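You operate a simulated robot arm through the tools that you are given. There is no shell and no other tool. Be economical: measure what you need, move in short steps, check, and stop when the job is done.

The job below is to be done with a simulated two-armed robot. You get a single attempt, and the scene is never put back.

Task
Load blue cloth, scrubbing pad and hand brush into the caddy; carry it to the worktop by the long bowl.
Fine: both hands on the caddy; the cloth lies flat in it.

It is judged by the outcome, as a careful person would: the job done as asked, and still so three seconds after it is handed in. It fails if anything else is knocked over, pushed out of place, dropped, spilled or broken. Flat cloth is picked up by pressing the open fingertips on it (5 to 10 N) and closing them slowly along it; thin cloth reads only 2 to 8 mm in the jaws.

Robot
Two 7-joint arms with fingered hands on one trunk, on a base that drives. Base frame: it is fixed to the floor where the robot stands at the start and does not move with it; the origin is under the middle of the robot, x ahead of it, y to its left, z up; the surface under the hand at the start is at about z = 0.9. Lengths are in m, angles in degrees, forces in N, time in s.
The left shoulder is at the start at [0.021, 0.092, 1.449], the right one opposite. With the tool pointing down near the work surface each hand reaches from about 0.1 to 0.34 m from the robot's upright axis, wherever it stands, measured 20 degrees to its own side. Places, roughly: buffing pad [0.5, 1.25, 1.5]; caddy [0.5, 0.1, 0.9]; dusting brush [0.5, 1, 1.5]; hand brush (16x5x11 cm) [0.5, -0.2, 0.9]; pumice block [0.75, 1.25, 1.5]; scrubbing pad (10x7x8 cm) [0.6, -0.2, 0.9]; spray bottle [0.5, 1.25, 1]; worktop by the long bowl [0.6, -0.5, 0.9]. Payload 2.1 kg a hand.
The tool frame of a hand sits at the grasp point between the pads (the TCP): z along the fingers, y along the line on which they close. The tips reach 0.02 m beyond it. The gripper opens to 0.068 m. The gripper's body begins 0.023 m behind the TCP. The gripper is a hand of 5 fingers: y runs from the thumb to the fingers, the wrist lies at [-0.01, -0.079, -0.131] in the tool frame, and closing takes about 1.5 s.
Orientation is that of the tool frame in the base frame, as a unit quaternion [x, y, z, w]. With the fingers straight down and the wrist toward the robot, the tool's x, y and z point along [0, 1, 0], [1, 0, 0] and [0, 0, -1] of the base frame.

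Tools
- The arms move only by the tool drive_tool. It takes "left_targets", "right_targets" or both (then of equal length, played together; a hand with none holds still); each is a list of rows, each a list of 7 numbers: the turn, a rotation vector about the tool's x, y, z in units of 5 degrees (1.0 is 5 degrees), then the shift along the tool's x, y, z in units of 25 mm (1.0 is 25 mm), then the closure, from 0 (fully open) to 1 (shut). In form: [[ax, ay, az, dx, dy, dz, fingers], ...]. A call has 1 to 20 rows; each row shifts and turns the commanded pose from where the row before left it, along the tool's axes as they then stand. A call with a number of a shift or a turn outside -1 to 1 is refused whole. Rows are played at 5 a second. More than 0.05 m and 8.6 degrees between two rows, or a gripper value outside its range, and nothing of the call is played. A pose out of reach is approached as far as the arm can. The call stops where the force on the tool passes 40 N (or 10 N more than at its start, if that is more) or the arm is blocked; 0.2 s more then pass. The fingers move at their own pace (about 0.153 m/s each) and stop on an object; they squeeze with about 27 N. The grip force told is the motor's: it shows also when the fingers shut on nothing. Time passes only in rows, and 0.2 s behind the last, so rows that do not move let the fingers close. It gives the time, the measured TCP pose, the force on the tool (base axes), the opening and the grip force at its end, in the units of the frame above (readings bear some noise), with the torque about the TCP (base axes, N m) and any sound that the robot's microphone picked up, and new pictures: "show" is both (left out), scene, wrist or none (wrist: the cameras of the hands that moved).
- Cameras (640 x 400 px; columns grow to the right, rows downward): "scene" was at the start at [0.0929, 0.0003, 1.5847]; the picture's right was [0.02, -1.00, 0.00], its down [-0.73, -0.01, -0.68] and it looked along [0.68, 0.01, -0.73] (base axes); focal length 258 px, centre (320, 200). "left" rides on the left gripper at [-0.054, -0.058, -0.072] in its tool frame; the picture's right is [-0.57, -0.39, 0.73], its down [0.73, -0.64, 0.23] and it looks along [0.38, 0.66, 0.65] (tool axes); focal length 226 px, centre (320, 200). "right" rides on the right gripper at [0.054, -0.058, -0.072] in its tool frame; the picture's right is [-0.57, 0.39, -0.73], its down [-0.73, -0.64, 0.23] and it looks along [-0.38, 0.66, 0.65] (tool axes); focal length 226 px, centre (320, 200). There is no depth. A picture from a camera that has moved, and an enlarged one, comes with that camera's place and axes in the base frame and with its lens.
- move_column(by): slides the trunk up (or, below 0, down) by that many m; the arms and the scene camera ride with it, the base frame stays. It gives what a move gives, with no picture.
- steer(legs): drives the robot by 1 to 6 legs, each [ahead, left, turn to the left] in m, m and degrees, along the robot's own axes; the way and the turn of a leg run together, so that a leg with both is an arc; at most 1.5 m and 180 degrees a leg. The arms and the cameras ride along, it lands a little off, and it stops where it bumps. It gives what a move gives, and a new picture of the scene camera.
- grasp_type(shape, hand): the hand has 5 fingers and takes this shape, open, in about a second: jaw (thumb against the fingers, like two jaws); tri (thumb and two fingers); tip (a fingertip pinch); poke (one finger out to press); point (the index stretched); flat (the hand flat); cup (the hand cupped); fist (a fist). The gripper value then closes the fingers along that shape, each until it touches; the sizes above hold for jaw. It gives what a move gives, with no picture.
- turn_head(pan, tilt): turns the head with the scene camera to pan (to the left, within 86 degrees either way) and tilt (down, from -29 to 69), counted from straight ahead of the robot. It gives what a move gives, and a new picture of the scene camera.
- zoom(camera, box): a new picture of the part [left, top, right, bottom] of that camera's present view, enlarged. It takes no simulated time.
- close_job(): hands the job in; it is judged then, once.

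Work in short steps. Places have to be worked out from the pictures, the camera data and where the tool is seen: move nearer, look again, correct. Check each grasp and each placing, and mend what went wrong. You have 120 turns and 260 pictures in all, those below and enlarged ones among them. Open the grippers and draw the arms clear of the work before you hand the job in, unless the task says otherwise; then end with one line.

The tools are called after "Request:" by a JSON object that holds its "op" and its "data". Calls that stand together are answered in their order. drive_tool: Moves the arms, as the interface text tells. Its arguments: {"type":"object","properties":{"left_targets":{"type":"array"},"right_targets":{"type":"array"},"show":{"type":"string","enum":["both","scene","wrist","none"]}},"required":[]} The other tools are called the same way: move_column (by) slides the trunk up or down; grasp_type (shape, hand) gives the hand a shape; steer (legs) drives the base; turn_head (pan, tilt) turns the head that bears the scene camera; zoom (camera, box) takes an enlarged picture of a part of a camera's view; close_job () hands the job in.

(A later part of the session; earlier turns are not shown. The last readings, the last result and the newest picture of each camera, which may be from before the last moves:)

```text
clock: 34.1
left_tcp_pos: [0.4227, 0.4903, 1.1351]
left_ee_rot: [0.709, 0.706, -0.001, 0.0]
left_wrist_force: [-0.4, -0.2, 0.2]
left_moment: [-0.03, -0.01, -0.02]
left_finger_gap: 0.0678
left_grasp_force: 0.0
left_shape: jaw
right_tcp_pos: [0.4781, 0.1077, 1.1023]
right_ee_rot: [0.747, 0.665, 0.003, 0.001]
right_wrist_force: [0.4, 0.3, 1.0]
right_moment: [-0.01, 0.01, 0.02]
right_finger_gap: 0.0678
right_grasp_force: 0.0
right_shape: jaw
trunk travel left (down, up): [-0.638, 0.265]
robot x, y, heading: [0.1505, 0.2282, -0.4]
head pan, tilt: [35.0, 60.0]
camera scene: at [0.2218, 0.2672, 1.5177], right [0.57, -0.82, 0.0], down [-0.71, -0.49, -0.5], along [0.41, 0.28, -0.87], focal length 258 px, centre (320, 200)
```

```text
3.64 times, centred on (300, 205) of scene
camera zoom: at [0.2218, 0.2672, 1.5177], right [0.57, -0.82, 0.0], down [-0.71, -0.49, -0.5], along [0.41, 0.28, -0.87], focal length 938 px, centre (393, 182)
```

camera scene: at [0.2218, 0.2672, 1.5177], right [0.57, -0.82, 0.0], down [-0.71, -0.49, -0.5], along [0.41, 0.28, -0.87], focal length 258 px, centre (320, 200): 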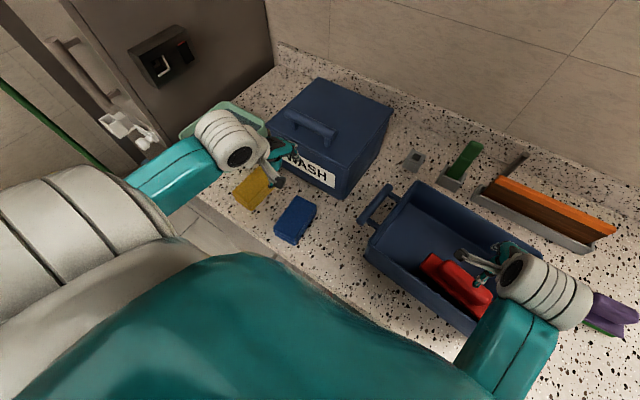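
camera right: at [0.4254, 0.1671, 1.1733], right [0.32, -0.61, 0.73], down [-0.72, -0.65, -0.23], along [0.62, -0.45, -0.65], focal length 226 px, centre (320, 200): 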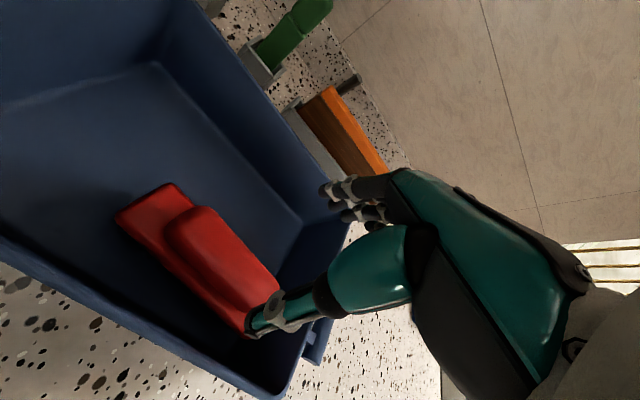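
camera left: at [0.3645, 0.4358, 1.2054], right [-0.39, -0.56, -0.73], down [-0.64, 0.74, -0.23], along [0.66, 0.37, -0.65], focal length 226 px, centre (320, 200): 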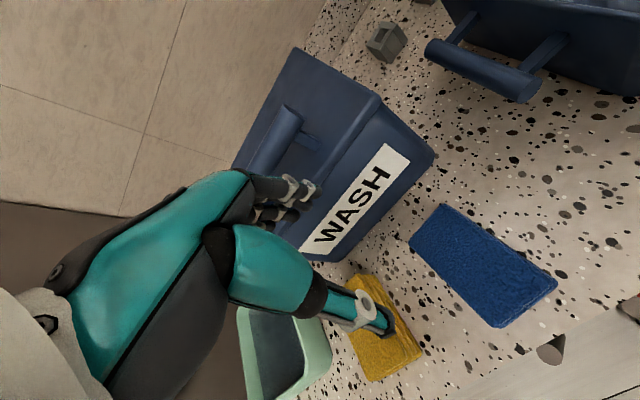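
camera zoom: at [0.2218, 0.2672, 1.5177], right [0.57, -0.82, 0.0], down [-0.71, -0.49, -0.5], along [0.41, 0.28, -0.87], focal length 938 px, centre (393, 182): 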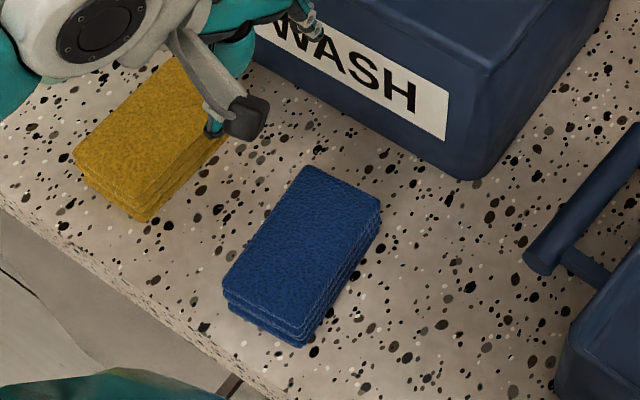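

The stack is about 0.105 × 0.062 × 0.02 m, so it just fits the jaws across its width if the hand is yawed 90°. I drive 0.15 m left and turn the left hand in the air.

Request:
{"op": "steer", "data": {"legs": [[0, 0.15, 0]]}}

Request:
{"op": "drive_tool", "data": {"left_targets": [[0, 0, 1, -0.6, 0, 0, 0], [0, 0, 1, -0.6, 0, 0, 0], [0, 0, 1, -0.6, 0, 0, 0], [0, 0, 1, -0.6, 0, 0, 0], [0, 0, 1, -0.5, 0, 0, 0], [0, 0, 1, -0.4, 0, 0, 0], [0, 0, 1, 0, 0, 0, 0], [0, 0, 1, 0, 0, 0, 0], [0, 0, 1, 0, 0, 0, 0]]}}

```text
clock: 35.5
left_tcp_pos: [0.4233, 0.6402, 1.1339]
left_ee_rot: [0.709, 0.705, -0.001, 0.0]
left_wrist_force: [0.0, 0.8, 0.5]
left_moment: [0.03, -0.02, -0.04]
left_finger_gap: 0.0677
left_grasp_force: 0.1
left_shape: jaw
right_tcp_pos: [0.4799, 0.2571, 1.1007]
right_ee_rot: [0.748, 0.664, 0.002, 0.001]
right_wrist_force: [-0.1, -0.1, 0.2]
right_moment: [-0.02, -0.01, -0.01]
right_finger_gap: 0.0679
right_grasp_force: 0.0
right_shape: jaw
trunk travel left (down, up): [-0.638, 0.265]
robot x, y, heading: [0.1524, 0.3816, -0.3]
head pan, tilt: [35.0, 60.0]
camera scene: at [0.2225, 0.4175, 1.5177], right [0.57, -0.82, 0.0], down [-0.71, -0.49, -0.5], along [0.41, 0.28, -0.87], focal length 258 px, centre (320, 200)
```

scene: 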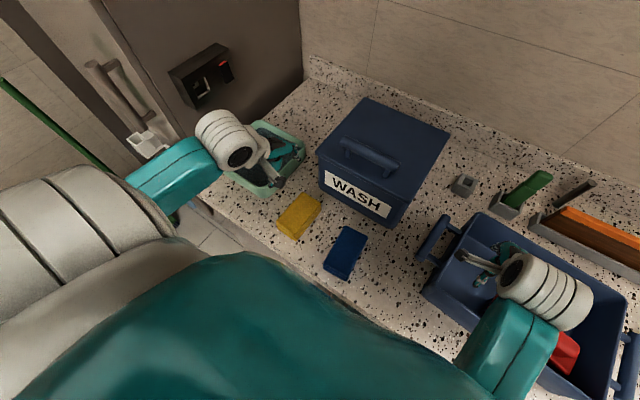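

```text
clock: 37.5
left_tcp_pos: [0.4066, 0.5598, 1.1349]
left_ee_rot: [0.925, 0.38, -0.001, 0.001]
left_wrist_force: [0.5, -0.4, -0.6]
left_moment: [-0.04, 0.01, 0.02]
left_finger_gap: 0.0677
left_grasp_force: 0.0
left_shape: jaw
right_tcp_pos: [0.4793, 0.2563, 1.1016]
right_ee_rot: [0.747, 0.664, 0.002, 0.0]
right_wrist_force: [-0.2, -0.1, 0.6]
right_moment: [0.0, 0.03, 0.01]
right_finger_gap: 0.0677
right_grasp_force: 0.0
right_shape: jaw
trunk travel left (down, up): [-0.638, 0.265]
robot x, y, heading: [0.1495, 0.3781, -0.4]
head pan, tilt: [35.0, 60.0]
camera scene: at [0.2226, 0.4164, 1.5177], right [0.57, -0.82, 0.0], down [-0.71, -0.49, -0.5], along [0.41, 0.28, -0.87], focal length 258 px, centre (320, 200)
camera left: at [0.3272, 0.5621, 1.206], right [-0.68, -0.12, -0.73], down [0.07, 0.97, -0.23], along [0.73, -0.21, -0.65], focal length 226 px, centre (320, 200)
```

scene: 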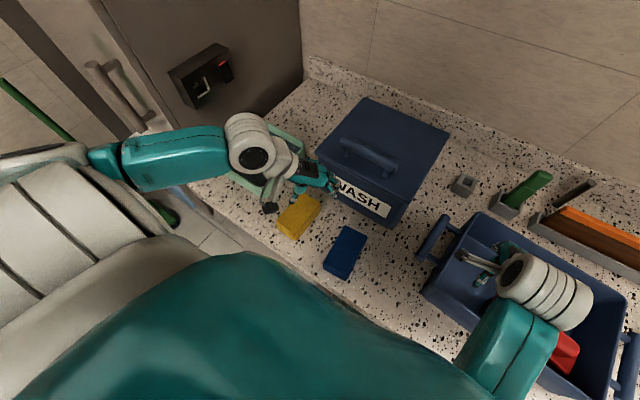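
left: 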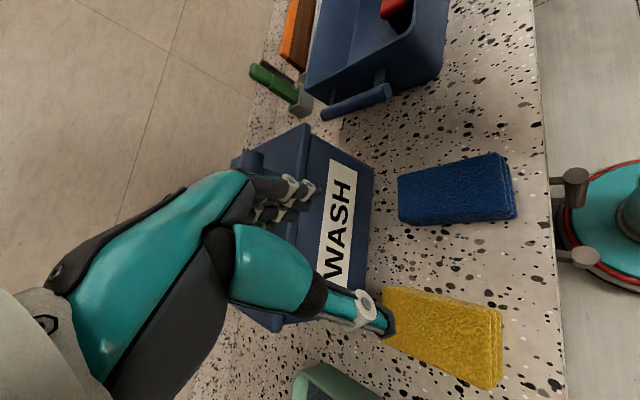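

It turns freely. I finish the turn to align with the cloth (≈+3.5°) and shift over its centre at [0.425,0.484].

Request:
{"op": "drive_tool", "data": {"left_targets": [[0, 0, 1, 0, 0, 0, 0], [0, 0, 1, 0, 0, 0, 0], [0, 0, 1, 0, 0, 0, 0], [0, 0, 1, 0, 0, 0, 0], [0, 0, 1, 0, 0, 0, 0], [0, 0, 1, 0, 0, 0, 0], [0, 0, 1, 0, 0, 0, 0], [0, 0, 1, 0, 0, 0, 0], [0, 0, 0.24, 0.14, 0.77, 0, 0], [0, 0, 0, 0.14, 0.77, 0.5, 0], [0, 0, 0, 0.14, 0.77, 0.5, 0], [0, 0, 0, 0.14, 0.77, 0.5, 0], [0, 0, 0, 0, 0, 0.5, 0]]}}

```text
clock: 40.3
left_tcp_pos: [0.4263, 0.4831, 1.0868]
left_ee_rot: [1.0, 0.031, -0.001, 0.0]
left_wrist_force: [0.5, 0.3, -0.6]
left_moment: [0.0, 0.01, 0.01]
left_finger_gap: 0.0674
left_grasp_force: 0.0
left_shape: jaw
right_tcp_pos: [0.4785, 0.2557, 1.1013]
right_ee_rot: [0.748, 0.663, 0.003, 0.0]
right_wrist_force: [0.2, 0.2, 0.3]
right_moment: [0.02, -0.02, -0.02]
right_finger_gap: 0.0681
right_grasp_force: 0.0
right_shape: jaw
trunk travel left (down, up): [-0.638, 0.265]
robot x, y, heading: [0.1546, 0.3852, -0.2]
head pan, tilt: [35.0, 60.0]
camera scene: at [0.2226, 0.4164, 1.5177], right [0.57, -0.82, 0.0], down [-0.71, -0.49, -0.5], along [0.41, 0.28, -0.87], focal length 258 px, centre (320, 200)
camera left: at [0.3683, 0.5378, 1.1571], right [-0.59, 0.35, -0.73], down [0.69, 0.68, -0.23], along [0.42, -0.64, -0.65], focal length 226 px, centre (320, 200)
```

scene: 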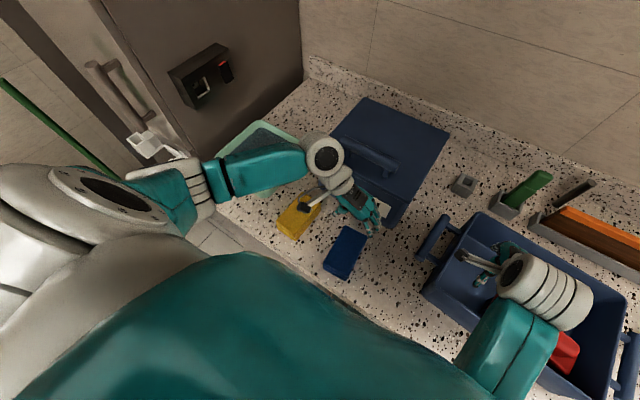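
left: 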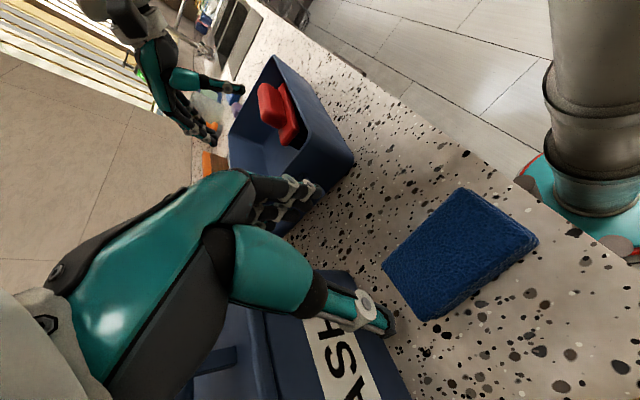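

Recomputed cloth centre ≈[0.425,0.480], width ≈0.064. I descend so that the tips are just above it and look.

Request:
{"op": "drive_tool", "data": {"left_targets": [[0, 0, 0, 0, 0.12, 0.9, 0], [0, 0, 0, 0, 0, 0.9, 0], [0, 0, 0, 0, 0, 0.9, 0], [0, 0, 0, 0, 0, 0.9, 0], [0, 0, 0, 0, 0, 0.9, 0], [0, 0, 0, 0, 0, 0.7, 0]]}}

Request:
{"op": "zoom", "data": {"camera": "scene", "box": [270, 160, 430, 290]}}

```text
clock: 41.7
left_tcp_pos: [0.4261, 0.4803, 0.9559]
left_ee_rot: [1.0, 0.03, 0.0, 0.0]
left_wrist_force: [-0.6, 1.7, 0.3]
left_moment: [-0.02, -0.05, -0.01]
left_finger_gap: 0.0679
left_grasp_force: 0.1
left_shape: jaw
right_tcp_pos: [0.4792, 0.2559, 1.1015]
right_ee_rot: [0.748, 0.664, 0.003, 0.0]
right_wrist_force: [-0.1, 0.8, -0.4]
right_moment: [-0.03, 0.01, 0.03]
right_finger_gap: 0.0681
right_grasp_force: 0.1
right_shape: jaw
trunk travel left (down, up): [-0.638, 0.265]
robot x, y, heading: [0.1529, 0.3775, -0.3]
head pan, tilt: [35.0, 60.0]
camera scene: at [0.2227, 0.4162, 1.5177], right [0.57, -0.82, 0.0], down [-0.71, -0.49, -0.5], along [0.41, 0.28, -0.87], focal length 258 px, centre (320, 200)
camera left: at [0.3685, 0.5351, 1.0265], right [-0.59, 0.35, -0.73], down [0.69, 0.68, -0.23], along [0.42, -0.64, -0.65], focal length 226 px, centre (320, 200)
```

scene: 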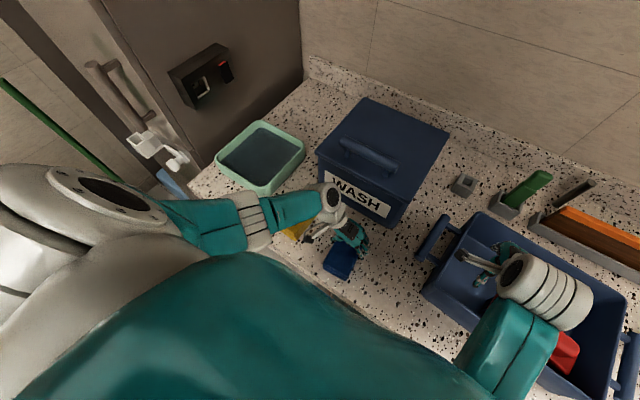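
left: 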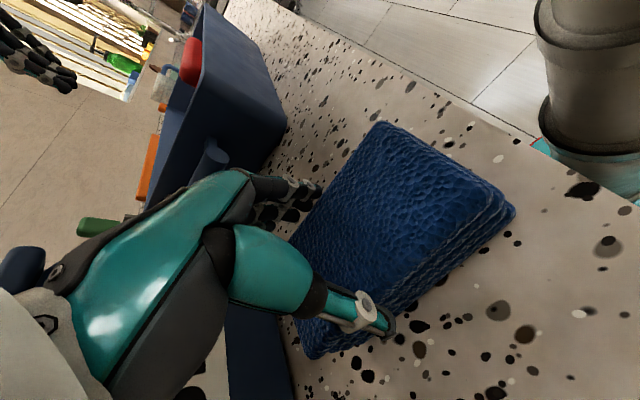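

```text
3.08 times, centred on (350, 225) of scene
camera zoom: at [0.2227, 0.4162, 1.5177], right [0.57, -0.82, 0.0], down [-0.71, -0.49, -0.5], along [0.41, 0.28, -0.87], focal length 794 px, centre (228, 123)
```

zoom: 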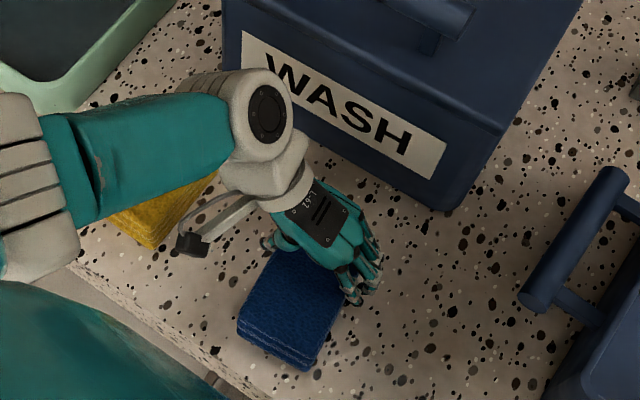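

Thumb and fingers straddle the stack. I go down in small steps, watching the force.

Request:
{"op": "drive_tool", "data": {"left_targets": [[0, 0, 0, 0, 0, 0.25, 0], [0, 0, 0, 0, 0, 0.25, 0], [0, 0, 0, 0, 0, 0.2, 0], [0, 0, 0, 0, 0, 0.2, 0]], "show": "wrist"}}

```text
clock: 42.7
left_tcp_pos: [0.425, 0.4807, 0.9352]
left_ee_rot: [1.0, 0.03, 0.002, 0.0]
left_wrist_force: [0.5, 2.0, 28.8]
left_moment: [0.09, 0.02, 0.01]
left_finger_gap: 0.0678
left_grasp_force: 0.1
left_shape: jaw
right_tcp_pos: [0.4766, 0.2562, 1.1008]
right_ee_rot: [0.747, 0.665, 0.003, 0.001]
right_wrist_force: [0.1, 0.0, 0.0]
right_moment: [0.01, -0.01, 0.04]
right_finger_gap: 0.0679
right_grasp_force: 0.0
right_shape: jaw
trunk travel left (down, up): [-0.638, 0.265]
robot x, y, heading: [0.1513, 0.3827, -0.2]
head pan, tilt: [35.0, 60.0]
camera left: at [0.3678, 0.5354, 1.0056], right [-0.59, 0.35, -0.73], down [0.69, 0.68, -0.23], along [0.42, -0.64, -0.64], focal length 226 px, centre (320, 200)
```

left: 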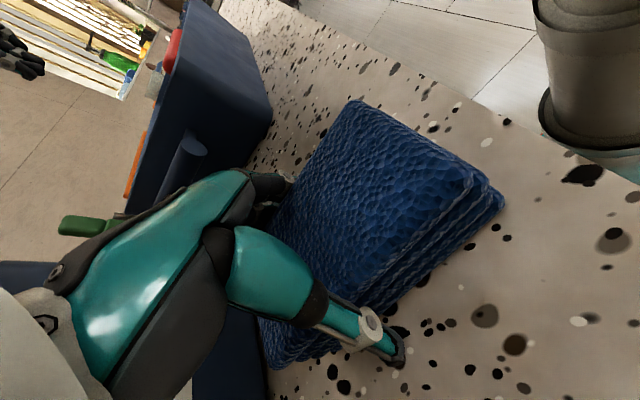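

Both sides seem to touch (29 N, nearly centred). I ease the load to about 10 N and close slowly along the cloth.

Request:
{"op": "drive_tool", "data": {"left_targets": [[0, 0, 0, 0, 0, -0.1, 0], [0, 0, 0, 0, 0, 0, 0.05], [0, 0, 0, 0, 0, 0, 0.1], [0, 0, 0, 0, 0, 0, 0.15], [0, 0, 0, 0, 0, 0, 0.2], [0, 0, 0, 0, 0, 0, 0.25]], "show": "wrist"}}

```text
clock: 44.1
left_tcp_pos: [0.4245, 0.4826, 0.9355]
left_ee_rot: [1.0, 0.031, -0.001, 0.0]
left_wrist_force: [-0.3, 6.8, 12.1]
left_moment: [0.11, -0.03, -0.12]
left_finger_gap: 0.0513
left_grasp_force: 27.1
left_shape: jaw
right_tcp_pos: [0.4788, 0.257, 1.1006]
right_ee_rot: [0.747, 0.664, 0.001, 0.001]
right_wrist_force: [0.1, 0.2, -0.2]
right_moment: [0.0, 0.01, -0.02]
right_finger_gap: 0.068
right_grasp_force: 0.0
right_shape: jaw
trunk travel left (down, up): [-0.638, 0.265]
robot x, y, heading: [0.1533, 0.3811, -0.2]
head pan, tilt: [35.0, 60.0]
camera left: at [0.368, 0.5366, 1.0067], right [-0.59, 0.35, -0.73], down [0.69, 0.68, -0.23], along [0.42, -0.64, -0.65], focal length 226 px, centre (320, 200)
```

left: 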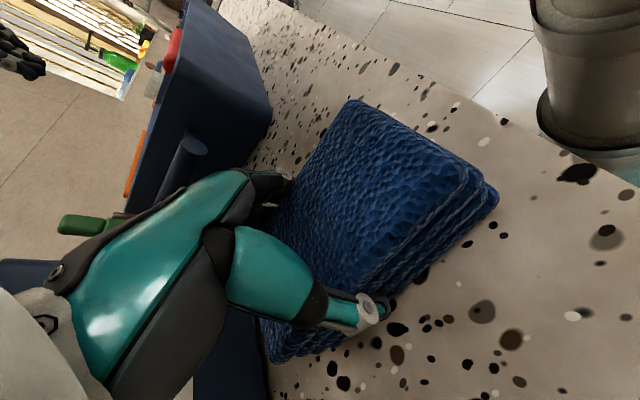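

The jaws hold the stack by its sides (51 mm, 27 N) without bunching. I test with a small lift.

Request:
{"op": "drive_tool", "data": {"left_targets": [[0, 0, 0, 0, 0, 0, 0.35], [0, 0, 0, 0, 0, 0, 0.4], [0, 0, 0, 0, 0, -0.3, 0.4], [0, 0, 0, 0, 0, -0.5, 0.4], [0, 0, 0, 0, 0, -0.5, 0.4]]}}

```text
clock: 45.3
left_tcp_pos: [0.4266, 0.4803, 0.9681]
left_ee_rot: [1.0, 0.031, -0.001, 0.001]
left_wrist_force: [0.5, 0.2, -0.9]
left_moment: [0.03, 0.02, -0.03]
left_finger_gap: 0.0512
left_grasp_force: 27.2
left_shape: jaw
right_tcp_pos: [0.4787, 0.257, 1.1003]
right_ee_rot: [0.748, 0.664, 0.003, 0.001]
right_wrist_force: [0.2, 0.4, -0.7]
right_moment: [0.0, 0.0, -0.03]
right_finger_gap: 0.0679
right_grasp_force: 0.1
right_shape: jaw
trunk travel left (down, up): [-0.638, 0.265]
robot x, y, heading: [0.1564, 0.386, -0.3]
head pan, tilt: [35.0, 60.0]
camera scene: at [0.2225, 0.4163, 1.5177], right [0.57, -0.82, 0.0], down [-0.71, -0.49, -0.5], along [0.41, 0.28, -0.87], focal length 258 px, centre (320, 200)
camera left: at [0.3697, 0.5349, 1.0393], right [-0.59, 0.35, -0.73], down [0.69, 0.68, -0.23], along [0.42, -0.64, -0.65], focal length 226 px, centre (320, 200)
```

scene: 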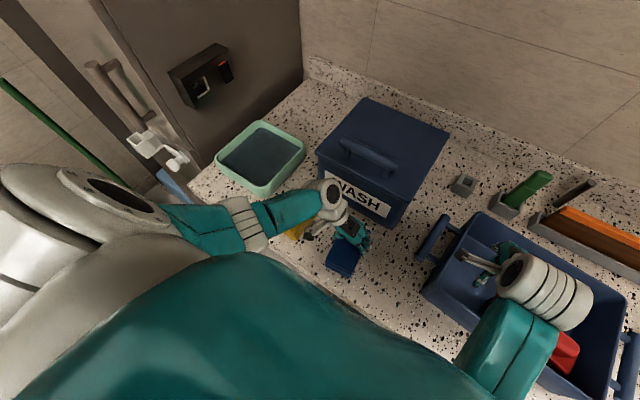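
left: 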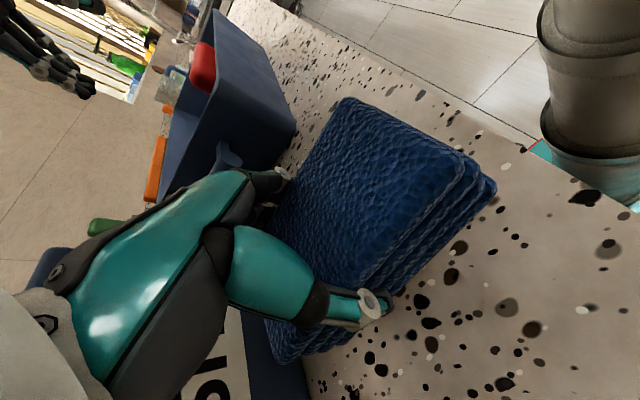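

The cloth lifts flat and level. I raise it above rim height and drive right 0.25 m toward the caddy.

Request:
{"op": "drive_tool", "data": {"left_targets": [[0, 0, 0, 0, 0, -1, 0.4], [0, 0, 0, 0, 0, -1, 0.4], [0, 0, 0, 0, 0, -1, 0.4], [0, 0, 0, 0, 0, -1, 0.4], [0, 0, 0, 0, 0, -1, 0.4]], "show": "none"}}

Request:
{"op": "steer", "data": {"legs": [[0, -0.25, 0]]}}

```text
clock: 46.5
left_tcp_pos: [0.426, 0.4824, 1.0939]
left_ee_rot: [1.0, 0.03, -0.001, -0.001]
left_wrist_force: [-0.1, 0.2, -1.1]
left_moment: [0.02, -0.03, 0.0]
left_finger_gap: 0.051
left_grasp_force: 27.4
left_shape: jaw
right_tcp_pos: [0.4793, 0.2554, 1.1008]
right_ee_rot: [0.748, 0.664, 0.002, 0.0]
right_wrist_force: [0.1, -0.4, -0.2]
right_moment: [-0.01, -0.02, 0.0]
right_finger_gap: 0.0679
right_grasp_force: 0.1
right_shape: jaw
trunk travel left (down, up): [-0.638, 0.265]
robot x, y, heading: [0.1546, 0.3811, -0.4]
head pan, tilt: [35.0, 60.0]
```

```text
clock: 48.4
left_tcp_pos: [0.4253, 0.2265, 1.0942]
left_ee_rot: [0.999, 0.032, -0.001, 0.0]
left_wrist_force: [0.1, 0.3, -0.3]
left_moment: [0.0, 0.0, 0.02]
left_finger_gap: 0.051
left_grasp_force: 27.3
left_shape: jaw
right_tcp_pos: [0.4783, 0.0006, 1.102]
right_ee_rot: [0.747, 0.665, 0.002, 0.0]
right_wrist_force: [0.3, 0.5, 0.2]
right_moment: [0.0, -0.03, -0.05]
right_finger_gap: 0.0677
right_grasp_force: 0.0
right_shape: jaw
trunk travel left (down, up): [-0.638, 0.265]
robot x, y, heading: [0.1512, 0.1258, -0.3]
head pan, tilt: [35.0, 60.0]
camera scene: at [0.2215, 0.1596, 1.5177], right [0.57, -0.82, 0.0], down [-0.71, -0.49, -0.5], along [0.41, 0.29, -0.87], focal length 258 px, centre (320, 200)
```

scene: 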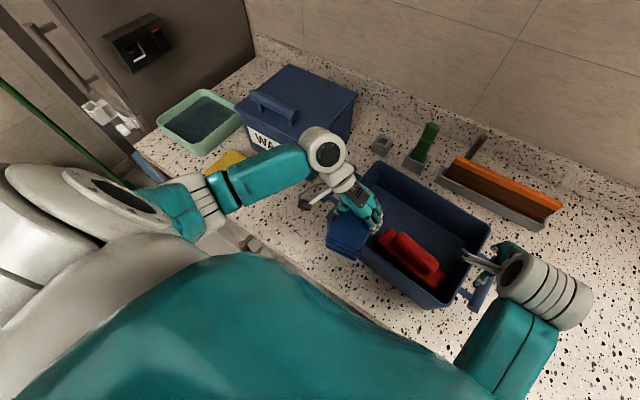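

Now yaw 10° to match the caddy and extend the cloth over its left-rear area at about [0.545,0.222].

Request:
{"op": "drive_tool", "data": {"left_targets": [[0, 0, 1, 0, 0, 0, 0.4], [0, 0, 1, 0, 0, 0, 0.4], [0, 0, 0, 0.96, -0.08, 0, 0.4], [0, 0, 0, 0.96, -0.08, 0, 0.4], [0, 0, 0, 0.96, -0.08, 0, 0.4], [0, 0, 0, 0.96, -0.08, 0, 0.4], [0, 0, 0, 0.96, -0.08, 0, 0.4]]}}

Request:
{"op": "zoom", "data": {"camera": "scene", "box": [300, 140, 520, 320]}}

```text
clock: 50.0
left_tcp_pos: [0.5402, 0.2212, 1.097]
left_ee_rot: [0.998, -0.057, 0.001, 0.0]
left_wrist_force: [0.4, -0.4, -0.9]
left_moment: [-0.01, 0.02, 0.02]
left_finger_gap: 0.0511
left_grasp_force: 26.7
left_shape: jaw
left hand out of reach, approached as far as the arm can: row 7
right_tcp_pos: [0.478, 0.0007, 1.1011]
right_ee_rot: [0.747, 0.665, 0.002, 0.0]
right_wrist_force: [0.3, 0.1, -0.2]
right_moment: [0.02, 0.0, 0.0]
right_finger_gap: 0.0681
right_grasp_force: 0.1
right_shape: jaw
trunk travel left (down, up): [-0.638, 0.265]
robot x, y, heading: [0.1525, 0.1231, -0.4]
head pan, tilt: [35.0, 60.0]
camera scene: at [0.2216, 0.1602, 1.5177], right [0.57, -0.82, 0.0], down [-0.71, -0.49, -0.5], along [0.41, 0.29, -0.87], focal length 258 px, centre (320, 200)
camera left: at [0.4931, 0.2855, 1.1675], right [-0.52, 0.45, -0.73], down [0.8, 0.55, -0.23], along [0.3, -0.7, -0.65], focal length 226 px, centre (320, 200)
```

scene: 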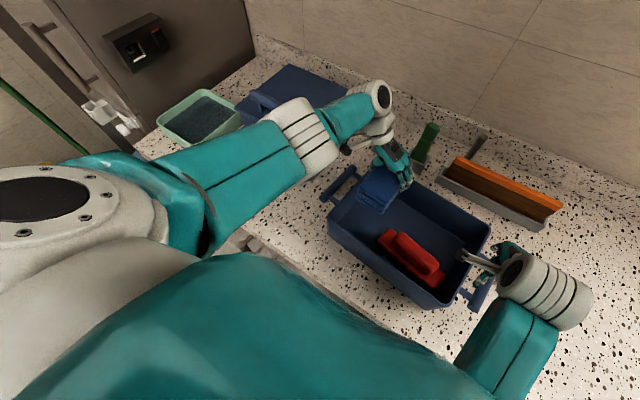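
left: 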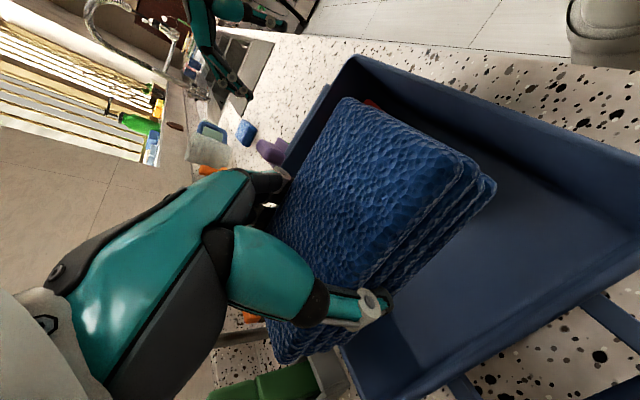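

```text
2.22 times, centred on (410, 230) of scene
camera zoom: at [0.2216, 0.1602, 1.5177], right [0.57, -0.82, 0.0], down [-0.71, -0.49, -0.5], along [0.41, 0.29, -0.87], focal length 573 px, centre (120, 133)
```

zoom: 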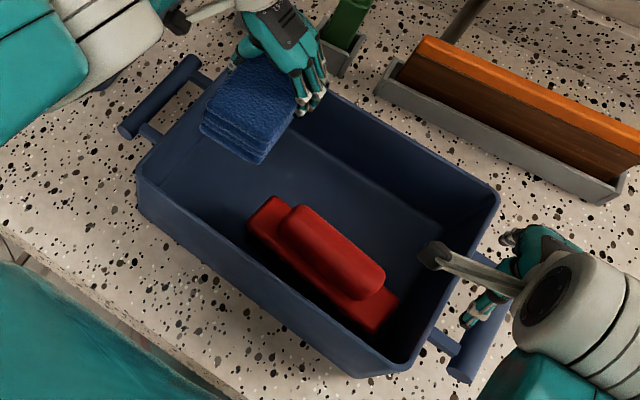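

Layout: cloth goes into the free strip left of the brush (y≈0.175–0.255). The left arm is at full reach, so I drive 5 cm ahead, then correct to about [0.553,0.217].

Request:
{"op": "steer", "data": {"legs": [[0.05, 0, 0]]}}

Request:
{"op": "drive_tool", "data": {"left_targets": [[0, 0, 0, -0.7, 0.15, 0.3, 0.4], [0, 0, 0, -0.7, 0.1, 0.3, 0.4], [0, 0, 0, 0, 0, 0, 0.4]]}}

Request:
{"op": "zoom", "data": {"camera": "scene", "box": [270, 120, 490, 300]}}

```text
clock: 50.8
left_tcp_pos: [0.5473, 0.2222, 1.097]
left_ee_rot: [0.998, -0.056, 0.001, 0.0]
left_wrist_force: [-0.6, 0.4, -0.1]
left_moment: [-0.01, -0.02, -0.02]
left_finger_gap: 0.0512
left_grasp_force: 27.1
left_shape: jaw
right_tcp_pos: [0.4852, 0.0001, 1.1017]
right_ee_rot: [0.747, 0.665, 0.002, 0.0]
right_wrist_force: [-0.3, 0.6, 0.4]
right_moment: [-0.01, 0.01, 0.01]
right_finger_gap: 0.0679
right_grasp_force: 0.1
right_shape: jaw
trunk travel left (down, up): [-0.638, 0.265]
robot x, y, heading: [0.1589, 0.1219, -0.1]
head pan, tilt: [35.0, 60.0]
stopped in leg 1: the robot was blocked; the commanded pose is now the measured one
camera scene: at [0.2284, 0.1605, 1.5177], right [0.57, -0.82, 0.0], down [-0.71, -0.49, -0.5], along [0.41, 0.29, -0.87], focal length 258 px, centre (320, 200)
```

scene: 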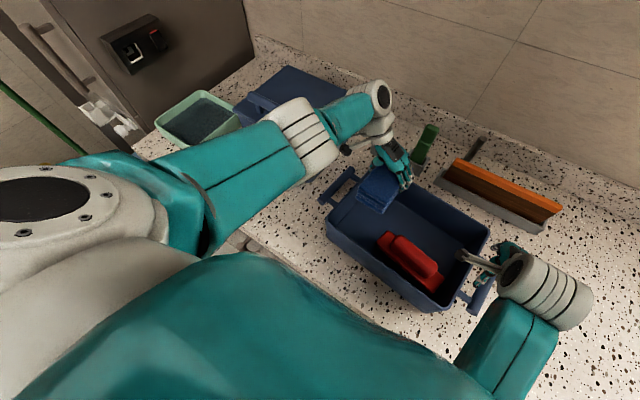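

```text
clock: 51.6
left_tcp_pos: [0.5114, 0.2188, 1.0821]
left_ee_rot: [0.998, -0.056, 0.0, 0.0]
left_wrist_force: [-0.5, 0.2, 0.0]
left_moment: [-0.02, -0.03, 0.03]
left_finger_gap: 0.0511
left_grasp_force: 27.1
left_shape: jaw
right_tcp_pos: [0.4864, 0.0013, 1.1012]
right_ee_rot: [0.747, 0.665, 0.002, 0.0]
right_wrist_force: [-0.5, 0.2, 0.8]
right_moment: [0.03, 0.0, 0.0]
right_finger_gap: 0.0681
right_grasp_force: 0.0
right_shape: jaw
trunk travel left (down, up): [-0.638, 0.265]
robot x, y, heading: [0.1621, 0.1226, -0.2]
head pan, tilt: [35.0, 60.0]
camera scene: at [0.2293, 0.1604, 1.5177], right [0.57, -0.82, 0.0], down [-0.71, -0.49, -0.5], along [0.41, 0.29, -0.87], focal length 258 px, centre (320, 200)
camera left: at [0.4642, 0.2825, 1.153], right [-0.52, 0.45, -0.73], down [0.8, 0.55, -0.23], along [0.3, -0.7, -0.65], focal length 226 px, centre (320, 200)
```

scene: 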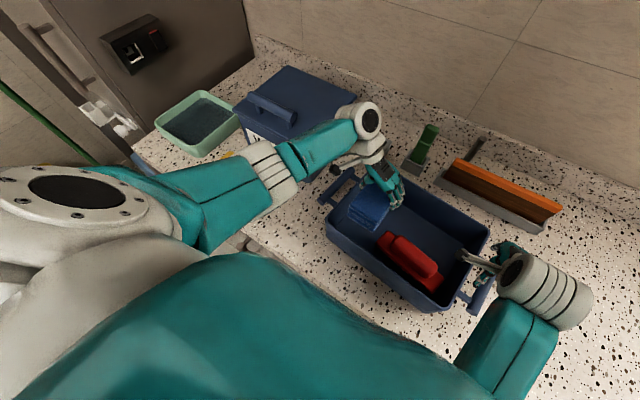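
left: 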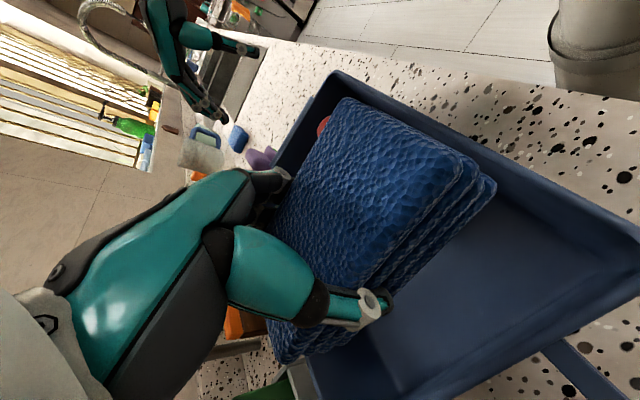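

```text
2.22 times, centred on (380, 210) of scene
camera zoom: at [0.2293, 0.1604, 1.5177], right [0.57, -0.82, 0.0], down [-0.71, -0.49, -0.5], along [0.41, 0.29, -0.87], focal length 573 px, centre (187, 178)
```

zoom: 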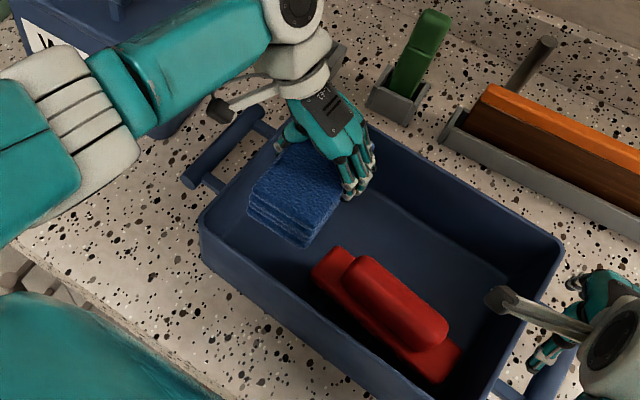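

The base touches the counter at x≈0.16, so I place at x≈0.53, which still clears the brush end by 1 cm. I descend into the caddy.

Request:
{"op": "drive_tool", "data": {"left_targets": [[0, 0, 0, 0.4, 0, 0.4, 0.4], [0, 0, 0, 0.4, 0, 0.7, 0.4], [0, 0, 0, 0, 0, 0.9, 0.4], [0, 0, 0, 0, 0, 0.9, 0.4], [0, 0, 0, 0, 0, 0.9, 0.4], [0, 0, 0, 0, 0, 0.6, 0.4]]}}

Request:
{"op": "zoom", "data": {"camera": "scene", "box": [270, 120, 490, 300]}}

```text
clock: 53.0
left_tcp_pos: [0.4949, 0.211, 1.0077]
left_ee_rot: [0.998, -0.057, 0.0, 0.0]
left_wrist_force: [3.3, 0.0, 0.8]
left_moment: [0.02, -0.01, -0.05]
left_finger_gap: 0.0514
left_grasp_force: 27.1
left_shape: jaw
left hand out of reach, approached as far as the arm can: row 2, 3, 4, 5, 6
right_tcp_pos: [0.4864, 0.0014, 1.1006]
right_ee_rot: [0.747, 0.665, 0.002, 0.001]
right_wrist_force: [0.2, 0.3, 0.7]
right_moment: [0.0, -0.03, 0.02]
right_finger_gap: 0.0681
right_grasp_force: 0.1
right_shape: jaw
trunk travel left (down, up): [-0.638, 0.265]
robot x, y, heading: [0.1653, 0.1223, -0.3]
head pan, tilt: [35.0, 60.0]
camera scene: at [0.2296, 0.1604, 1.5177], right [0.57, -0.82, 0.0], down [-0.71, -0.49, -0.5], along [0.41, 0.29, -0.87], focal length 258 px, centre (320, 200)
camera left: at [0.4479, 0.2746, 1.0788], right [-0.52, 0.45, -0.73], down [0.8, 0.55, -0.23], along [0.3, -0.7, -0.65], focal length 226 px, centre (320, 200)
```

scene: 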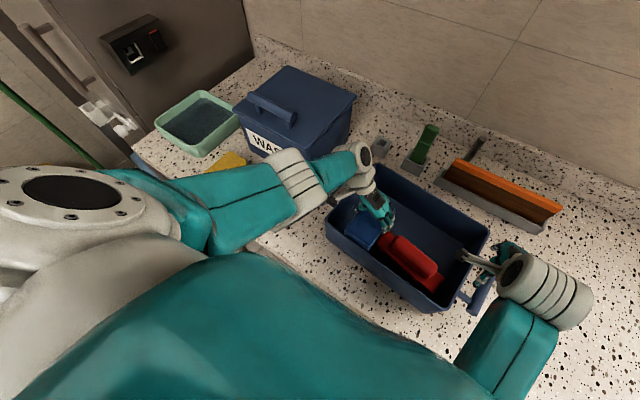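
left: 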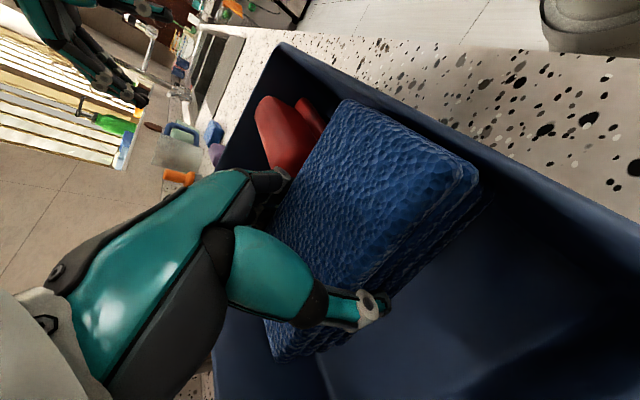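

```text
2.22 times, centred on (380, 210) of scene
camera zoom: at [0.2296, 0.1604, 1.5177], right [0.57, -0.82, 0.0], down [-0.71, -0.49, -0.5], along [0.41, 0.29, -0.87], focal length 573 px, centre (187, 178)
```

zoom: 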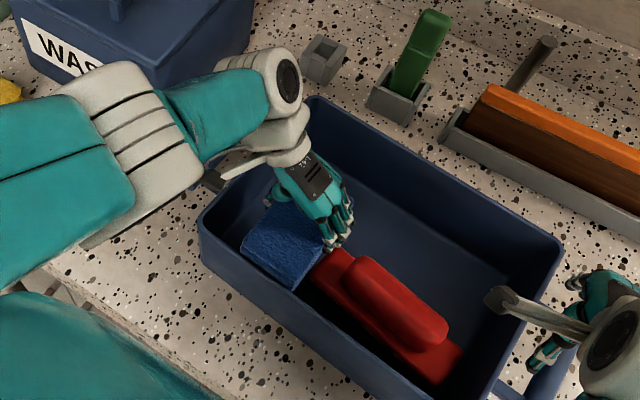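

The arm runs out of reach low down. I back up to z≈1.10, move the right hand clear to the right and up, and then lower the whole trunk instead.

Request:
{"op": "drive_tool", "data": {"left_targets": [[0, 0, 0, 0, 0, -1, 0.4], [0, 0, 0, 0, 0, -1, 0.4], [0, 0, 0, 0, 0, -1, 0.4], [0, 0, 0, 0, 0, -1, 0.4], [0, 0, 0, 0, 0, -0.9, 0.4], [0, 0, 0, 0, 0, 0, 0.4]], "right_targets": [[0, 0, 0, -0.6, -0.2, -0.8, 0], [0, 0, 0, -0.9, -0.2, -0.8, 0], [0, 0, 0, -0.9, -0.2, -0.8, 0], [0, 0, 0, -0.9, -0.2, -0.4, 0], [0, 0, 0, -0.9, 0, 0, 0], [0, 0, 0, -0.4, 0, 0, 0]]}}

```text
clock: 54.4
left_tcp_pos: [0.4931, 0.2115, 1.1296]
left_ee_rot: [0.998, -0.056, 0.0, -0.001]
left_wrist_force: [-0.4, 0.2, -0.3]
left_moment: [0.01, 0.01, 0.01]
left_finger_gap: 0.0513
left_grasp_force: 26.9
left_shape: jaw
right_tcp_pos: [0.4524, -0.1133, 1.1703]
right_ee_rot: [0.746, 0.665, 0.003, 0.001]
right_wrist_force: [0.2, -0.4, -0.4]
right_moment: [0.01, 0.0, 0.0]
right_finger_gap: 0.0681
right_grasp_force: 0.0
right_shape: jaw
trunk travel left (down, up): [-0.638, 0.265]
robot x, y, heading: [0.1606, 0.124, -0.2]
head pan, tilt: [35.0, 60.0]
camera scene: at [0.2292, 0.1604, 1.5177], right [0.57, -0.82, 0.0], down [-0.71, -0.49, -0.5], along [0.41, 0.29, -0.87], focal length 258 px, centre (320, 200)
camera right: at [0.3995, -0.0529, 1.2423], right [0.32, -0.61, 0.73], down [-0.72, -0.65, -0.23], along [0.62, -0.45, -0.65], focal length 226 px, centre (320, 200)
camera left: at [0.4467, 0.2761, 1.2015], right [-0.52, 0.45, -0.73], down [0.8, 0.55, -0.23], along [0.3, -0.7, -0.65], focal length 226 px, centre (320, 200)
```

scene: 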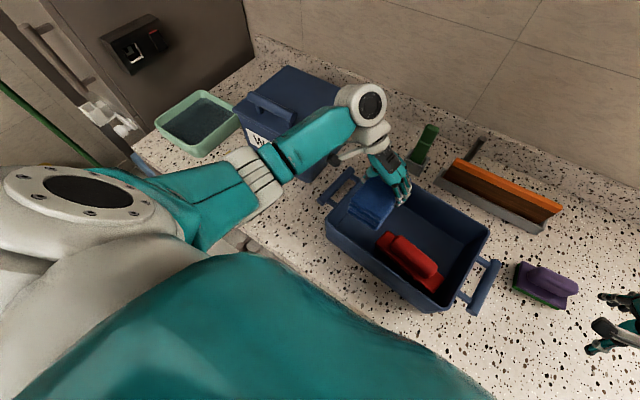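
right: 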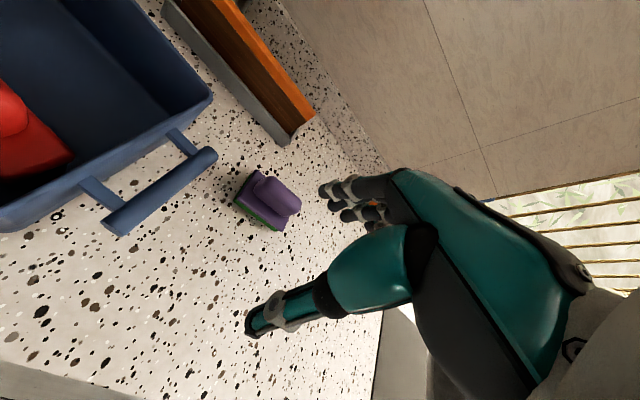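
left: 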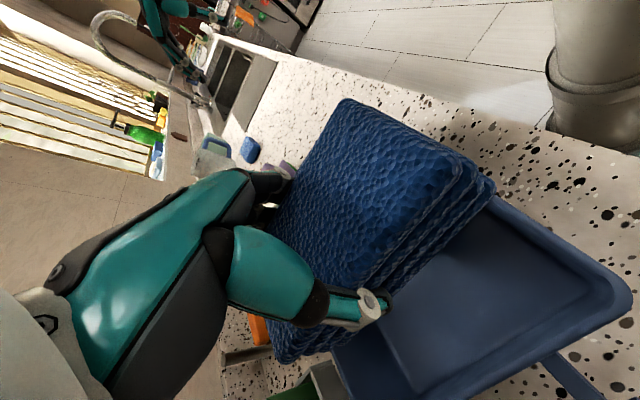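

I extend the cloth to [0.533,0.217] at this height and put the right hand further right; then lower the trunk.

Request:
{"op": "drive_tool", "data": {"left_targets": [[0, 0, 0, 0.8, -0.2, 0, 0.4], [0, 0, 0, 0.78, -0.2, 0, 0.4], [0, 0, 0, 0, 0, 0, 0.4]], "right_targets": [[0, 0, 0, -0.9, 0, -0.5, 0], [0, 0, 0, -0.9, 0, -0.5, 0], [0, 0, 0, -0.9, 0, -0.5, 0]], "show": "none"}}

Request:
{"op": "move_column", "data": {"by": -0.14}}

Request:
{"op": "turn_head", "data": {"pan": 25, "tilt": 60}}

```text
clock: 55.2
left_tcp_pos: [0.5363, 0.2167, 1.1306]
left_ee_rot: [0.998, -0.056, 0.0, 0.001]
left_wrist_force: [0.7, 0.2, -0.6]
left_moment: [-0.01, -0.01, -0.02]
left_finger_gap: 0.0512
left_grasp_force: 27.3
left_shape: jaw
right_tcp_pos: [0.4452, -0.1786, 1.2058]
right_ee_rot: [0.747, 0.665, 0.001, -0.001]
right_wrist_force: [-0.3, 0.0, 0.5]
right_moment: [-0.01, 0.0, 0.0]
right_finger_gap: 0.0678
right_grasp_force: 0.1
right_shape: jaw
trunk travel left (down, up): [-0.638, 0.265]
robot x, y, heading: [0.1606, 0.1247, -0.1]
head pan, tilt: [35.0, 60.0]
```

```text
clock: 56.8
left_tcp_pos: [0.5354, 0.2159, 0.9918]
left_ee_rot: [0.998, -0.056, 0.0, 0.001]
left_wrist_force: [0.9, -0.3, -0.8]
left_moment: [-0.04, 0.0, 0.03]
left_finger_gap: 0.0511
left_grasp_force: 26.8
left_shape: jaw
right_tcp_pos: [0.4452, -0.1787, 1.0681]
right_ee_rot: [0.748, 0.664, 0.002, 0.0]
right_wrist_force: [-0.1, -0.2, -0.4]
right_moment: [0.05, 0.05, 0.02]
right_finger_gap: 0.0679
right_grasp_force: 0.0
right_shape: jaw
trunk travel left (down, up): [-0.498, 0.405]
robot x, y, heading: [0.1597, 0.1249, -0.3]
head pan, tilt: [35.0, 60.0]
```

```text
clock: 57.6
left_tcp_pos: [0.5358, 0.2176, 0.9912]
left_ee_rot: [0.998, -0.056, 0.0, 0.0]
left_wrist_force: [0.7, -0.1, -0.6]
left_moment: [-0.03, -0.01, -0.01]
left_finger_gap: 0.0512
left_grasp_force: 26.8
left_shape: jaw
right_tcp_pos: [0.4456, -0.1782, 1.0675]
right_ee_rot: [0.747, 0.665, 0.002, 0.0]
right_wrist_force: [1.0, 0.1, -0.2]
right_moment: [-0.01, 0.0, 0.01]
right_finger_gap: 0.0678
right_grasp_force: 0.0
right_shape: jaw
trunk travel left (down, up): [-0.498, 0.405]
robot x, y, heading: [0.1589, 0.1229, -0.2]
head pan, tilt: [25.0, 60.0]
camera scene: at [0.2423, 0.1503, 1.3774], right [0.42, -0.91, 0.0], down [-0.79, -0.36, -0.5], along [0.45, 0.21, -0.87], focal length 258 px, centre (320, 200)
```

scene: 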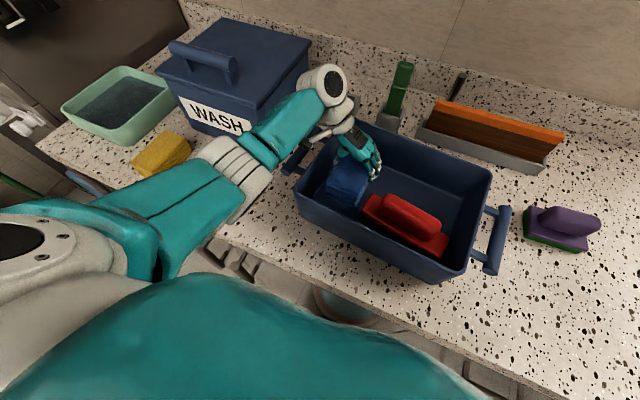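

Clear so far, no contact. I lower the trunk 3 cm more and look at the wrist view.

Request:
{"op": "move_column", "data": {"by": -0.03}}

Request:
{"op": "drive_tool", "data": {"left_targets": [[0, 0, 0, 0, 0, 0.15, 0.4], [0, 0, 0, 0, 0, 0.1, 0.4]]}}

```text
clock: 58.3
left_tcp_pos: [0.535, 0.217, 0.9609]
left_ee_rot: [0.998, -0.055, 0.0, 0.001]
left_wrist_force: [-0.2, 0.0, -0.6]
left_moment: [0.0, -0.01, -0.04]
left_finger_gap: 0.051
left_grasp_force: 26.5
left_shape: jaw
right_tcp_pos: [0.4442, -0.1792, 1.0384]
right_ee_rot: [0.746, 0.666, 0.002, 0.0]
right_wrist_force: [-0.6, -1.2, -0.4]
right_moment: [-0.01, 0.0, -0.01]
right_finger_gap: 0.0679
right_grasp_force: 0.0
right_shape: jaw
trunk travel left (down, up): [-0.468, 0.435]
robot x, y, heading: [0.1633, 0.1219, -0.0]
head pan, tilt: [25.0, 60.0]
```

```text
clock: 58.9
left_tcp_pos: [0.5368, 0.2174, 0.9552]
left_ee_rot: [0.998, -0.057, 0.0, 0.0]
left_wrist_force: [0.6, -0.1, -1.1]
left_moment: [-0.01, 0.02, 0.01]
left_finger_gap: 0.0512
left_grasp_force: 26.7
left_shape: jaw
right_tcp_pos: [0.4451, -0.1785, 1.0376]
right_ee_rot: [0.747, 0.665, 0.002, -0.001]
right_wrist_force: [-0.6, 0.3, 0.1]
right_moment: [-0.03, -0.01, -0.03]
right_finger_gap: 0.0677
right_grasp_force: 0.0
right_shape: jaw
trunk travel left (down, up): [-0.468, 0.435]
robot x, y, heading: [0.1593, 0.1226, -0.1]
head pan, tilt: [25.0, 60.0]
camera scene: at [0.2447, 0.1502, 1.3473], right [0.42, -0.91, 0.0], down [-0.79, -0.36, -0.5], along [0.45, 0.21, -0.87], focal length 258 px, centre (320, 200)
camera left: at [0.4885, 0.2809, 1.0258], right [-0.52, 0.45, -0.73], down [0.8, 0.55, -0.23], along [0.3, -0.7, -0.65], focal length 226 px, centre (320, 200)
```

scene: 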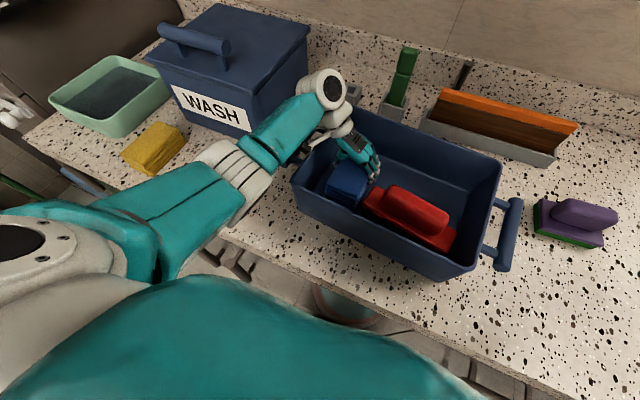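
left: 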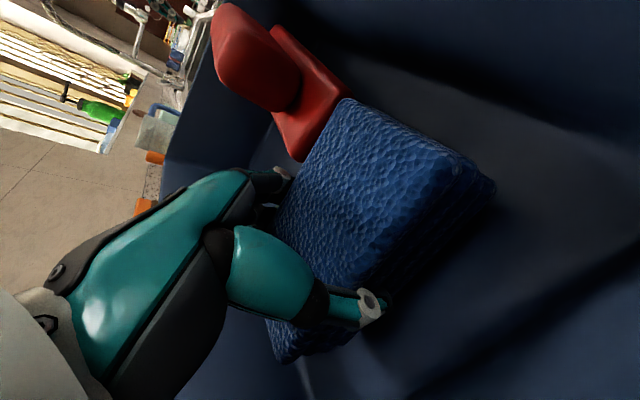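

The cloth hangs level just above the floor, beside the brush. I shift 5 mm away from the brush and lower to contact.

Request:
{"op": "drive_tool", "data": {"left_targets": [[0, 0, 0, 0, -0.2, 0, 0.4], [0, 0, 0, 0, 0, 0.12, 0.4], [0, 0, 0, 0, 0, 0.12, 0.4], [0, 0, 0, 0, 0, 0.1, 0.4]], "show": "none"}}

```text
clock: 59.9
left_tcp_pos: [0.5345, 0.2206, 0.946]
left_ee_rot: [0.998, -0.056, 0.0, 0.0]
left_wrist_force: [-0.1, 0.1, -0.5]
left_moment: [-0.01, 0.0, -0.03]
left_finger_gap: 0.0514
left_grasp_force: 26.9
left_shape: jaw
right_tcp_pos: [0.4445, -0.1776, 1.0375]
right_ee_rot: [0.748, 0.664, 0.003, 0.0]
right_wrist_force: [-1.1, 0.1, -0.1]
right_moment: [0.02, -0.02, -0.01]
right_finger_gap: 0.0678
right_grasp_force: 0.1
right_shape: jaw
trunk travel left (down, up): [-0.468, 0.435]
robot x, y, heading: [0.16, 0.1238, -0.4]
head pan, tilt: [25.0, 60.0]
```

Request:
{"op": "drive_tool", "data": {"left_targets": [[0, 0, 0, 0, 0, 0.1, 0.4], [0, 0, 0, 0, 0, 0.1, 0.4]], "show": "none"}}

```text
clock: 60.5
left_tcp_pos: [0.5357, 0.2216, 0.9416]
left_ee_rot: [0.998, -0.058, 0.002, 0.001]
left_wrist_force: [-2.2, 0.5, 13.3]
left_moment: [0.09, -0.17, -0.01]
left_finger_gap: 0.0511
left_grasp_force: 27.1
left_shape: jaw
right_tcp_pos: [0.4441, -0.178, 1.0379]
right_ee_rot: [0.747, 0.664, 0.003, 0.0]
right_wrist_force: [0.6, 0.8, -0.3]
right_moment: [0.0, 0.0, 0.04]
right_finger_gap: 0.068
right_grasp_force: 0.0
right_shape: jaw
trunk travel left (down, up): [-0.468, 0.435]
robot x, y, heading: [0.1621, 0.1218, -0.2]
head pan, tilt: [25.0, 60.0]
```

Contact at 13 N. I release by opening slightly, then rise.

Request:
{"op": "drive_tool", "data": {"left_targets": [[0, 0, 0, 0, 0, 0, 0.2], [0, 0, 0, 0, 0, 0, 0.12], [0, 0, 0, 0, 0, 0, 0.05], [0, 0, 0, 0, 0, 0, 0.05], [0, 0, 0, 0, 0, -0.4, 0.05], [0, 0, 0, 0, 0, -0.8, 0.05], [0, 0, 0, 0, 0, -1, 0], [0, 0, 0, 0, 0, -1, 0], [0, 0, 0, 0, 0, -1, 0], [0, 0, 0, 0, 0, -0.5, 0]]}}

```text
clock: 62.7
left_tcp_pos: [0.5361, 0.223, 1.0594]
left_ee_rot: [0.998, -0.056, 0.0, 0.001]
left_wrist_force: [0.5, -0.5, -1.6]
left_moment: [0.01, 0.03, -0.02]
left_finger_gap: 0.0679
left_grasp_force: 0.0
left_shape: jaw
right_tcp_pos: [0.445, -0.1776, 1.0378]
right_ee_rot: [0.747, 0.664, 0.002, 0.001]
right_wrist_force: [-0.2, -0.6, -0.5]
right_moment: [0.01, 0.01, -0.05]
right_finger_gap: 0.068
right_grasp_force: 0.0
right_shape: jaw
trunk travel left (down, up): [-0.468, 0.435]
robot x, y, heading: [0.1595, 0.1231, -0.1]
head pan, tilt: [25.0, 60.0]
camera scene: at [0.2447, 0.1502, 1.3473], right [0.42, -0.91, 0.0], down [-0.79, -0.36, -0.5], along [0.45, 0.21, -0.87], focal length 258 px, centre (320, 200)
camera left: at [0.4887, 0.2872, 1.1305], right [-0.52, 0.45, -0.73], down [0.8, 0.55, -0.23], along [0.3, -0.7, -0.65], focal length 226 px, centre (320, 200)
```

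scene: 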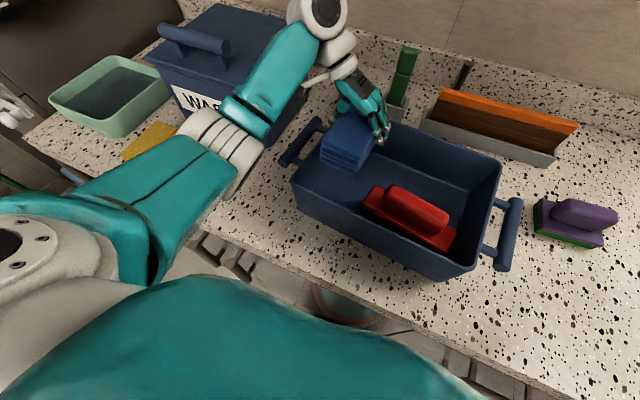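
left: 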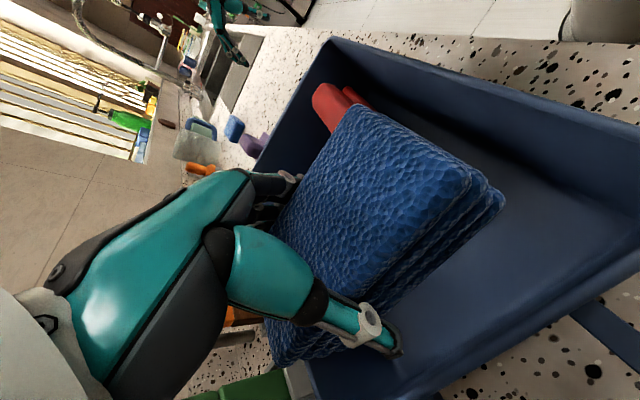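

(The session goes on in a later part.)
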